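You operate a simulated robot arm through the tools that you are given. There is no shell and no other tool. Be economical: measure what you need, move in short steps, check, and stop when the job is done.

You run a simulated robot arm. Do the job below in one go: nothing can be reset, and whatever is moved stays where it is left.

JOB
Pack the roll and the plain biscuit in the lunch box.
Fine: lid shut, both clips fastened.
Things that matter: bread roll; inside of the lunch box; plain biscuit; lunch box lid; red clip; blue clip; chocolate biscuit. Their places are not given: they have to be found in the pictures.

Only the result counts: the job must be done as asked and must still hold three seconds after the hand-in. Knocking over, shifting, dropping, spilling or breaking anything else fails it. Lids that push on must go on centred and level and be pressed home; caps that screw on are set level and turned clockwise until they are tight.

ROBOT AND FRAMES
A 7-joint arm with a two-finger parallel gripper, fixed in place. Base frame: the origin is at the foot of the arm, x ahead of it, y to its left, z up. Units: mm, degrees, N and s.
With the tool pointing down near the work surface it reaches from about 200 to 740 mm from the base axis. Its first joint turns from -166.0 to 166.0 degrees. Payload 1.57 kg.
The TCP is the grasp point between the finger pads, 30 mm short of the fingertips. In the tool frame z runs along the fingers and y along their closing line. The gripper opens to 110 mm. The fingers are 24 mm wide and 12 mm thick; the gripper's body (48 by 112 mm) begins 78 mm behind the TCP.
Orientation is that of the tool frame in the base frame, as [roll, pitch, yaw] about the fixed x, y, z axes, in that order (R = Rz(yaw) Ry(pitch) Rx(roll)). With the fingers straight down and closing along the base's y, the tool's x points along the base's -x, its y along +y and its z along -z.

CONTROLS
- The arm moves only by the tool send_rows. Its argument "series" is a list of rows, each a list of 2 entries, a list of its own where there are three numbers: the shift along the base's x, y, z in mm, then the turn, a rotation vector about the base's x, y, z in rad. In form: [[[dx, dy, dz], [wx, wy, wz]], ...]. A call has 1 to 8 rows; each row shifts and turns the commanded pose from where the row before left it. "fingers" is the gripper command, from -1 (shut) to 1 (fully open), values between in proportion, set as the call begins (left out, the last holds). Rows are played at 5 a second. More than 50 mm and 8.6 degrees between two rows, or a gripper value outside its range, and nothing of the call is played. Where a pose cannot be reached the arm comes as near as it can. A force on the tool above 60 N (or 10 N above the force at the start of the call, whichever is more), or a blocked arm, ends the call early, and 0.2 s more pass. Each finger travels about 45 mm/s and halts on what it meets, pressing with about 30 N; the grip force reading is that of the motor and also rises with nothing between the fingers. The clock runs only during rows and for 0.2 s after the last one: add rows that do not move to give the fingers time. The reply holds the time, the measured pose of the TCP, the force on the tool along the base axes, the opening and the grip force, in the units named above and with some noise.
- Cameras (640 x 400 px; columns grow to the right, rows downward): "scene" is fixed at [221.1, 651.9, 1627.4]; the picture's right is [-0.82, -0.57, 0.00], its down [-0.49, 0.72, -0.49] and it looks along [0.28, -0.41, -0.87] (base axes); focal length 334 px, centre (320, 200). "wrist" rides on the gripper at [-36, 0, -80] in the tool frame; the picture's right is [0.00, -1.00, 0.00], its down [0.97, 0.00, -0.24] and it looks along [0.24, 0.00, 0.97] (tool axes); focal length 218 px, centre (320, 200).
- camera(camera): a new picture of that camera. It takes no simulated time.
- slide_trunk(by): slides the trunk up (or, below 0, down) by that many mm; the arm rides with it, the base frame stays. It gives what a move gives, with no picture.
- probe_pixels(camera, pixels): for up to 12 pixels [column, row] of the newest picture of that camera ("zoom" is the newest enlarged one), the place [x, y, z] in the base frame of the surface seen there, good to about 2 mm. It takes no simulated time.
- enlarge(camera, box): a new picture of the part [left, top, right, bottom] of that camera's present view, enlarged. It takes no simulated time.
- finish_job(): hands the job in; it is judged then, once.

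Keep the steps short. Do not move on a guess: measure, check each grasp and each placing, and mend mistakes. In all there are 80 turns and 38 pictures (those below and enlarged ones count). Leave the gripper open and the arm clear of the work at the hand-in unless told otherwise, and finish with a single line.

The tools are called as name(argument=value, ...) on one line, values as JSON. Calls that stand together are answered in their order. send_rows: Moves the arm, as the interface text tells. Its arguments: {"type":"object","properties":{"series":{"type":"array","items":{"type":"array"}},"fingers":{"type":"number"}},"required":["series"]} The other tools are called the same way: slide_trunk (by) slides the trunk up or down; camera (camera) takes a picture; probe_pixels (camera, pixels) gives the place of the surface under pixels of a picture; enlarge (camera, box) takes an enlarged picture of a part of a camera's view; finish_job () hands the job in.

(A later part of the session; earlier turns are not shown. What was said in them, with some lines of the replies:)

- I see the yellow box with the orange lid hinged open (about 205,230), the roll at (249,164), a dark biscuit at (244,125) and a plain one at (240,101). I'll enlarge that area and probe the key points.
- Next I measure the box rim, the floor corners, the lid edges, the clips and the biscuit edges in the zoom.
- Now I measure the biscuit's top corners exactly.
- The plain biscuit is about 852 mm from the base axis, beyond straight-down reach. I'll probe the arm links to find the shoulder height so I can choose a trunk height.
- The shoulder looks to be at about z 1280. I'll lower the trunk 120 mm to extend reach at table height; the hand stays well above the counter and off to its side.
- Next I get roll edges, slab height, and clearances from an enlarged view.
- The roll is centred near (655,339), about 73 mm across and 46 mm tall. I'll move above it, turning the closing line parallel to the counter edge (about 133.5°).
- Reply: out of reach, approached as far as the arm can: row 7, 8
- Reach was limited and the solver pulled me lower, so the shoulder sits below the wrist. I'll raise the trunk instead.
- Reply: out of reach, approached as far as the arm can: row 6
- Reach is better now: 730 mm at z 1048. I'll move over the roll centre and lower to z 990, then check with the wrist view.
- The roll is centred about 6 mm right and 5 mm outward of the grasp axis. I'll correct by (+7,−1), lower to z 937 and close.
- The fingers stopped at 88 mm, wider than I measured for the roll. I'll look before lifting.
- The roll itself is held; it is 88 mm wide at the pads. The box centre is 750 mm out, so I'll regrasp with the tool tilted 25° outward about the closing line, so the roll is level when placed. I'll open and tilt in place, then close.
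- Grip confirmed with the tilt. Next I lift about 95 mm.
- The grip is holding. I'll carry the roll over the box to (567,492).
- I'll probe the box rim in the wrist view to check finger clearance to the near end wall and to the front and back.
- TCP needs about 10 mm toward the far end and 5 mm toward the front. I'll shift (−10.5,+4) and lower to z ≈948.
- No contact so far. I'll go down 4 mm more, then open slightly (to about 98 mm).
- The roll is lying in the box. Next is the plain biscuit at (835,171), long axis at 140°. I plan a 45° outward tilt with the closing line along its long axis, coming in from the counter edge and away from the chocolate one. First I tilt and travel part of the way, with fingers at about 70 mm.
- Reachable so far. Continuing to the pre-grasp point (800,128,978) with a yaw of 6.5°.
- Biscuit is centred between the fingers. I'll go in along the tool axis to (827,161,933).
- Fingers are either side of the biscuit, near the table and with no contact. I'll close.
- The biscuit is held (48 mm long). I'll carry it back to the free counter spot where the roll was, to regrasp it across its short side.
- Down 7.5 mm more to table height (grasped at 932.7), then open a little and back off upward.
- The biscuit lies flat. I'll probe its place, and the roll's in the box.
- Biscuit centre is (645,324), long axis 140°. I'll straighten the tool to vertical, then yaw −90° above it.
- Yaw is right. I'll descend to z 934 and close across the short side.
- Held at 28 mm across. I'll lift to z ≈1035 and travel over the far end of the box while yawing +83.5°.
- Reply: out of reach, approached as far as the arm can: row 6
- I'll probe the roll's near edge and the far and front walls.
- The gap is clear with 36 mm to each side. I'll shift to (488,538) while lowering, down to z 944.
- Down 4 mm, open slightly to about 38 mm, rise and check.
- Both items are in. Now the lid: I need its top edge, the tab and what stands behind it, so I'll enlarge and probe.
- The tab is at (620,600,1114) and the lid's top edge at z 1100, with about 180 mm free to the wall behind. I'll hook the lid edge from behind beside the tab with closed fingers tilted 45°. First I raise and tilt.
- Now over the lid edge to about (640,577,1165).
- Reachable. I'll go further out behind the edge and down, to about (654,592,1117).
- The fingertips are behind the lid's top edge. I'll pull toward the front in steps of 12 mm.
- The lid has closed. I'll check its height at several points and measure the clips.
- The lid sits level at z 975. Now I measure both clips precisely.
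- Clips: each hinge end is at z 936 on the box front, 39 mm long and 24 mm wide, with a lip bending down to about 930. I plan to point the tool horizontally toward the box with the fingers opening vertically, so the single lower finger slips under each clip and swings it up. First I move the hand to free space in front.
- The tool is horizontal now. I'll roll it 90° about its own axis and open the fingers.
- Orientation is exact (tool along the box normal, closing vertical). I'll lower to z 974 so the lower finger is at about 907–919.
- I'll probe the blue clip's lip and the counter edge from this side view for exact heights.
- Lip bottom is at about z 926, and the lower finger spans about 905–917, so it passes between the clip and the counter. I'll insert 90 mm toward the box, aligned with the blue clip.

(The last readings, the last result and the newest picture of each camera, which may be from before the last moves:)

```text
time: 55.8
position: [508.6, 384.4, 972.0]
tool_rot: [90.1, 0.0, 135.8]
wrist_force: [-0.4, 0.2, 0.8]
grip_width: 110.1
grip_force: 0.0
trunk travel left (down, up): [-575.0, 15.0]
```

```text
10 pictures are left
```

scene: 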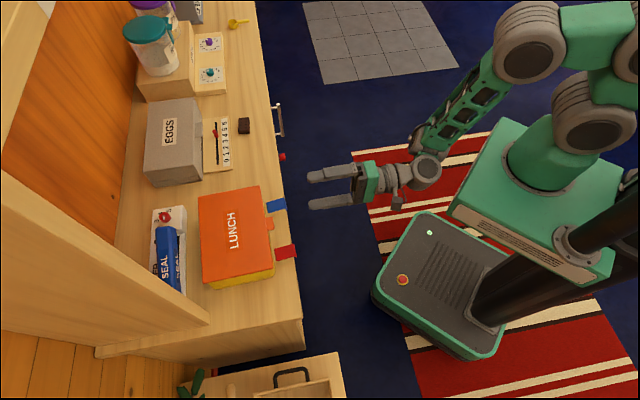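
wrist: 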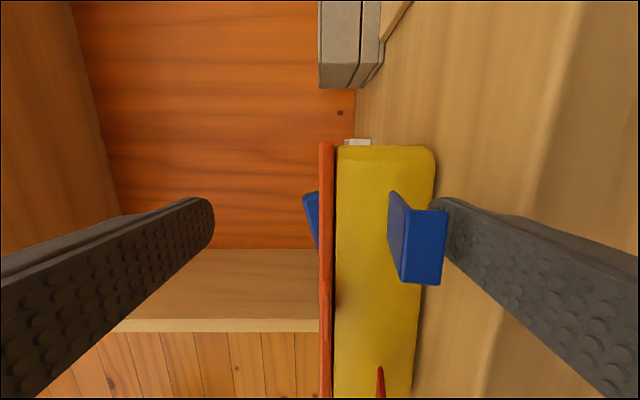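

The finger is under the blue clip's lip. I'll raise it in small steps.

send_rows(series=[[[0, 0, 8], [0, 0, 0]], [[0, 0, 8], [0, 0, 0]], [[0, 0, 8], [0, 0, 0]], [[0, 0, 8], [0, 0, 0]], [[0, 0, 0], [0, 0, 0]]])

camera(camera="wrist")

```text
time: 57.0
position: [508.1, 384.6, 1006.3]
tool_rot: [90.0, 0.0, 135.9]
wrist_force: [0.7, -0.6, 0.2]
grip_width: 110.2
grip_force: 0.0
trunk travel left (down, up): [-575.0, 15.0]
```

```text
9 pictures are left
```

wrist: 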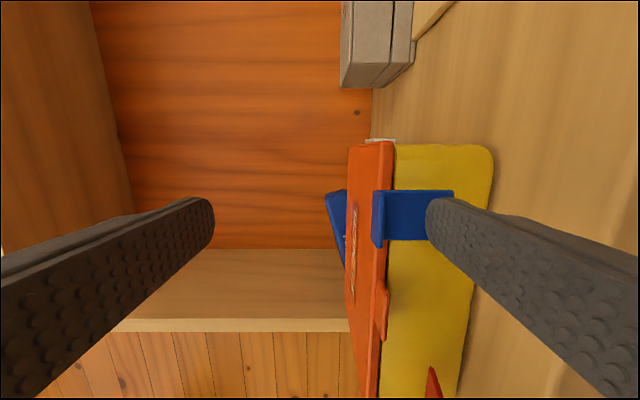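

The blue clip has swung up against the box front. I'll raise a bit more and press it inward to seat it, watching the force.

send_rows(series=[[[0, 0, 7], [0, 0, 0]], [[0, 0, 6], [0, 0, 0]], [[2, 2, 0], [0, 0, 0]], [[2, 2, 0], [0, 0, 0]], [[0, 0, 0], [0, 0, 0]]])

send_rows(series=[[[1.4, 1.4, 0], [0, 0, 0]], [[1.4, 1.4, 0], [0, 0, 0]], [[1.4, 1.4, 0], [0, 0, 0]], [[0, 0, 0], [0, 0, 0]]])

```text
time: 58.2
position: [512.3, 387.9, 1019.9]
tool_rot: [90.0, 0.0, 135.8]
wrist_force: [0.0, -0.4, 1.0]
grip_width: 110.0
grip_force: 0.1
trunk travel left (down, up): [-575.0, 15.0]
```

```text
time: 59.2
position: [516.4, 391.4, 1020.3]
tool_rot: [89.9, 0.0, 135.9]
wrist_force: [0.0, -1.1, 0.4]
grip_width: 109.6
grip_force: 0.2
trunk travel left (down, up): [-575.0, 15.0]
```

No force yet. I'll check the clip with the scene zoom.

enlarge(camera="scene", box=[245, 180, 310, 265])

```text
4.71 times, centred on (278, 222) of scene
```

zoom: 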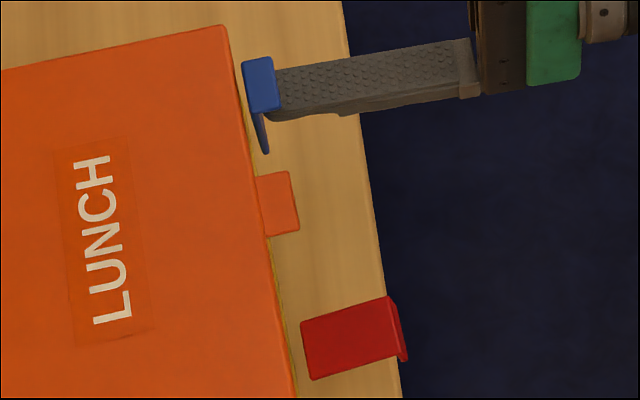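

probe_pixels(camera="zoom", pixels=[[250, 75], [270, 95], [262, 130], [266, 148], [228, 40], [242, 120], [245, 90], [300, 90]])

```text
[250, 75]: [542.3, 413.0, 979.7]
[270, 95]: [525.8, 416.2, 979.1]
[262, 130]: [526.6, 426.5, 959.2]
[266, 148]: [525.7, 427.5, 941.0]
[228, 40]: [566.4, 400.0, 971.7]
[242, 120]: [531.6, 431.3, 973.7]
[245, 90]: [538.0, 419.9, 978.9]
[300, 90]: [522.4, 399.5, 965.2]
```

The clip's top is at z 980, but its inner hook is still about 5 mm short of the lid edge. I'll keep pushing inward.

send_rows(series=[[[1.4, 1.4, 0], [0, 0, 0]], [[1.4, 1.4, 0], [0, 0, 0]], [[1.4, 1.4, 0], [0, 0, 0]], [[1.4, 1.4, 0], [0, 0, 0]], [[0, 0, 0], [0, 0, 0]]])

```text
time: 60.4
position: [522.2, 397.4, 1020.2]
tool_rot: [90.0, -0.1, 135.9]
wrist_force: [-0.6, -0.9, 0.9]
grip_width: 109.5
grip_force: 0.0
trunk travel left (down, up): [-575.0, 15.0]
```

send_rows(series=[[[1.4, 1.4, 0], [0, 0, 0]], [[1.4, 1.4, 0], [0, 0, 0]], [[1.4, 1.4, 0], [0, 0, 0]], [[0, 0, 0], [0, 0, 0]]])

enlarge(camera="scene", box=[245, 180, 310, 265])

```text
time: 61.4
position: [525.9, 401.3, 1018.7]
tool_rot: [89.9, 0.1, 135.9]
wrist_force: [-0.7, -1.1, 0.7]
grip_width: 109.6
grip_force: 0.1
trunk travel left (down, up): [-575.0, 15.0]
```

```text
4.71 times, centred on (278, 222) of scene
```

zoom: 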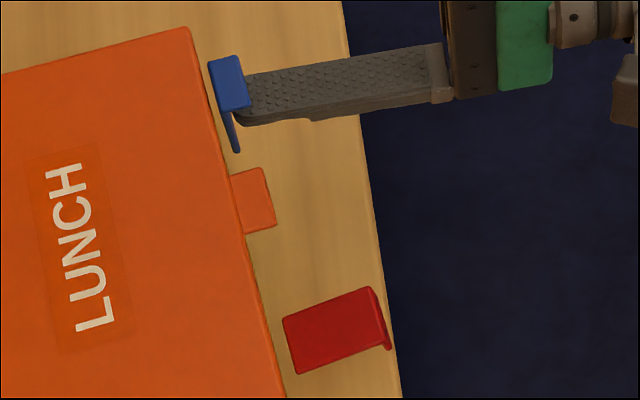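

The whole box slid back about 12 mm, so the clip was already at its stop. I must not push more. I'll back off and see whether the clip holds.

send_rows(series=[[[-7, -7, 0], [0, 0, 0]], [[-15, -15, 0], [0, 0, 0]], [[-25, -25, 0], [0, 0, 0]], [[-25, -25, 0], [0, 0, 0]], [[0, 0, 0], [0, 0, 0]]])

camera(camera="wrist")

probe_pixels(camera="wrist", pixels=[[320, 200]])

```text
time: 62.6
position: [455.9, 327.4, 1018.3]
tool_rot: [90.0, -0.1, 136.0]
wrist_force: [0.8, -0.1, -0.6]
grip_width: 110.0
grip_force: 0.0
trunk travel left (down, up): [-575.0, 15.0]
```

```text
6 pictures are left
```

wrist: 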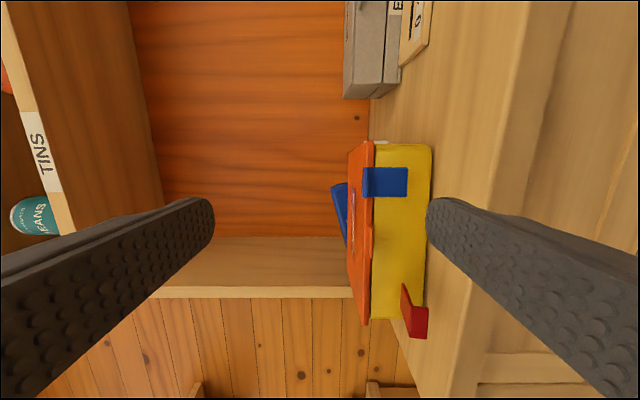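

```text
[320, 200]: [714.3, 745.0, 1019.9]
```

The blue clip stays up and overlaps the lid's front edge. I'll probe its plate angle and the red clip's new place.

probe_pixels(camera="wrist", pixels=[[365, 182], [369, 182], [378, 182], [390, 182], [404, 182], [415, 182], [402, 322], [414, 322], [426, 322], [416, 308], [416, 335], [404, 295]])

```text
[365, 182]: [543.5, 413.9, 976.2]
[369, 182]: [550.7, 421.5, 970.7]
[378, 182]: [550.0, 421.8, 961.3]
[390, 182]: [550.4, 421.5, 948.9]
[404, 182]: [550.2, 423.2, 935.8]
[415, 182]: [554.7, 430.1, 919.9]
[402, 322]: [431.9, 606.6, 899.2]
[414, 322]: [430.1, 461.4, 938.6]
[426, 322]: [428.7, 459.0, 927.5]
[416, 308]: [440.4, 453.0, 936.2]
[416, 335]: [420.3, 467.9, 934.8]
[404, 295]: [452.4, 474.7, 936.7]
```

The blue plate is exactly vertical, so that clip is closed. Red clip lip is centred at (430,460). I'll move in front of it at z 972.

send_rows(series=[[[-28, 24.5, -15], [0, 0, 0]], [[-28, 24.5, -15], [0, 0, 0]], [[-28, 24.6, -16], [0, 0, 0]], [[0, 0, 0], [0, 0, 0]]])

send_rows(series=[[[15.6, 16.1, 0], [0, 0, 0]], [[15.6, 16.1, 0], [0, 0, 0]], [[15.6, 16.1, 0], [0, 0, 0]], [[15.6, 16.1, 0], [0, 0, 0]], [[0, 0, 0], [0, 0, 0]]])

camera(camera="wrist")

```text
time: 63.6
position: [370.9, 403.2, 974.3]
tool_rot: [90.1, 0.0, 136.0]
wrist_force: [-0.4, 0.1, -0.6]
grip_width: 110.3
grip_force: 0.1
trunk travel left (down, up): [-575.0, 15.0]
```

```text
time: 64.8
position: [425.1, 460.9, 969.6]
tool_rot: [90.1, 0.0, 135.9]
wrist_force: [0.1, 0.3, -0.5]
grip_width: 110.0
grip_force: 0.1
out of reach, approached as far as the arm can: row 4
trunk travel left (down, up): [-575.0, 15.0]
```

```text
5 pictures are left
```

wrist: 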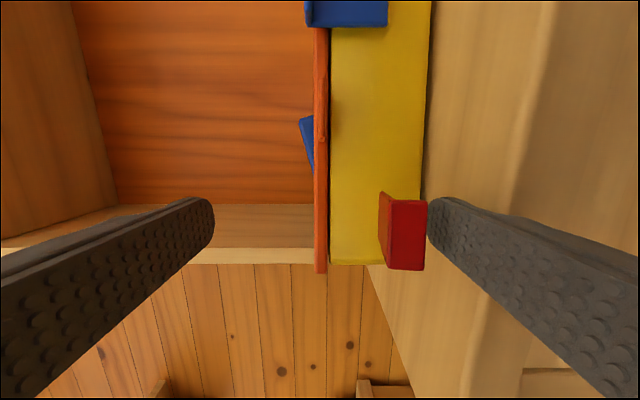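

The finger is already 27 mm under the red lip, but a joint limit stopped the last bit. Turning the tool by 6° about vertical should free it, and then I'll lift.

send_rows(series=[[[0, 0, 2], [0, 0, 0.052]], [[0, 0, 0], [0, 0, 0.053]], [[3, 2.5, 0], [0, 0, 0]], [[3, 2.5, 0], [0, 0, 0]], [[0, 0, 0], [0, 0, 0]]])

```text
time: 66.0
position: [432.7, 466.4, 972.8]
tool_rot: [90.0, 0.0, 142.0]
wrist_force: [0.3, 0.1, 0.4]
grip_width: 110.0
grip_force: 0.1
trunk travel left (down, up): [-575.0, 15.0]
```

Reach is fine now. I'll lift in small steps as with the blue clip.

send_rows(series=[[[0, 0, 8], [0, 0, 0]], [[0, 0, 8], [0, 0, 0]], [[0, 0, 8], [0, 0, 0]], [[0, 0, 8], [0, 0, 0]], [[0, 0, 7], [0, 0, 0]], [[0, 0, 6], [0, 0, 0]], [[0, 0, 0], [0, 0, 0]]])

camera(camera="wrist")

```text
time: 67.6
position: [432.7, 466.7, 1018.9]
tool_rot: [90.0, 0.0, 142.0]
wrist_force: [0.0, 0.3, -0.4]
grip_width: 110.1
grip_force: 0.1
trunk travel left (down, up): [-575.0, 15.0]
```

```text
4 pictures are left
```

wrist: 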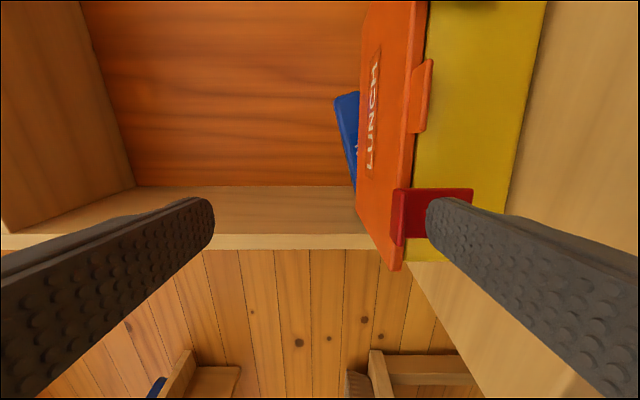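

probe_pixels(camera="wrist", pixels=[[397, 215], [407, 210], [415, 210], [422, 215], [440, 192], [466, 193], [455, 230], [490, 200]])

```text
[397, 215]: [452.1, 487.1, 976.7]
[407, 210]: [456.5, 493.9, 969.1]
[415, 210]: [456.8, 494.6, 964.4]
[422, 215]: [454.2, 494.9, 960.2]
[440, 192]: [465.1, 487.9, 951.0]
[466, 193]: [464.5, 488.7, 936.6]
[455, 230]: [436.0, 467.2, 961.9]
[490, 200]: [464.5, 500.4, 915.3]
```

The red clip is upright too. I'll nudge it inward about 7 mm (the tip is about 6 mm away) to be sure it is seated, then back off.

send_rows(series=[[[1.4, 2, 0], [0, 0, 0]], [[1.4, 2, 0], [0, 0, 0]], [[1.2, 1.7, 0], [0, 0, 0]], [[0, 0, 0], [0, 0, 0]]])

send_rows(series=[[[-8, -10, 0], [0, 0, 0]], [[-18, -22, 0], [0, 0, 0]], [[-25, -30, 0], [0, 0, 0]], [[-25, -30, 10], [0, 0, 0]], [[0, 0, 0], [0, 0, 0]]])

enlarge(camera="scene", box=[140, 170, 310, 300])

camera(camera="wrist")

```text
time: 68.6
position: [436.0, 471.6, 1017.6]
tool_rot: [90.1, 0.0, 142.1]
wrist_force: [0.5, -0.3, 0.3]
grip_width: 110.2
grip_force: 0.1
trunk travel left (down, up): [-575.0, 15.0]
```

```text
time: 69.8
position: [361.6, 379.3, 1027.8]
tool_rot: [90.1, 0.1, 142.0]
wrist_force: [0.0, -0.5, 0.6]
grip_width: 110.0
grip_force: 0.1
trunk travel left (down, up): [-575.0, 15.0]
```

```text
3.08 times, centred on (225, 235) of scene
```

zoom: 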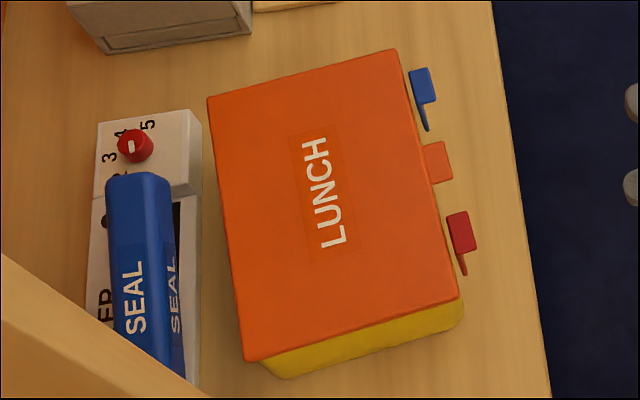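

```text
2 pictures are left
```

wrist: 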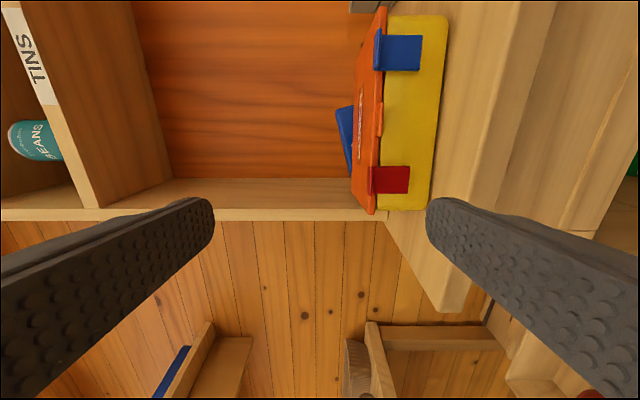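

Both clips stand upright over the lid's edge. Final probes of lid level and clip plates.

probe_pixels(camera="wrist", pixels=[[385, 55], [398, 55], [416, 55], [382, 180], [392, 180], [405, 180]])

probe_pixels(camera="zoom", pixels=[[215, 105], [390, 57], [455, 290], [250, 350], [330, 200], [420, 75], [460, 225], [426, 125], [463, 270]])

```text
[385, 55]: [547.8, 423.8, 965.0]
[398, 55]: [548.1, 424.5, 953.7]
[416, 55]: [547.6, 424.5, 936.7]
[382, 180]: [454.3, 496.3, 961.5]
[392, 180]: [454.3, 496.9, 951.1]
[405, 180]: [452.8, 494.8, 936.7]
```

```text
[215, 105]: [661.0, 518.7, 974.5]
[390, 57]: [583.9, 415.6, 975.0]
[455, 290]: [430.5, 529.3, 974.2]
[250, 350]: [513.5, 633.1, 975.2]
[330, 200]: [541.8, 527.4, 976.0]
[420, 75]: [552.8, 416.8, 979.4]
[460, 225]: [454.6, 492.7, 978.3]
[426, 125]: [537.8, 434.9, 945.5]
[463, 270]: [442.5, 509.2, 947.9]
```

The lid is level at 975 and both clip plates are vertical. I'll raise the arm a little more clear, then hand in.

send_rows(series=[[[-15, -20, 30], [0, 0, 0]], [[-10, -15, 40], [0, 0, 0]], [[0, 0, 0], [0, 0, 0]]], fingers=1)

finish_job()

```text
time: 70.6
position: [334.6, 343.7, 1097.3]
tool_rot: [90.0, 0.0, 142.0]
wrist_force: [0.8, 0.5, 1.1]
grip_width: 110.0
grip_force: 0.1
trunk travel left (down, up): [-575.0, 15.0]
```

```text
The job is handed in.
```

The roll and plain biscuit are in the lunch box with the lid shut and both clips upright over its edge; pressing the blue clip slid the box back about 15 mm and turned it slightly, and I handed in with it there.
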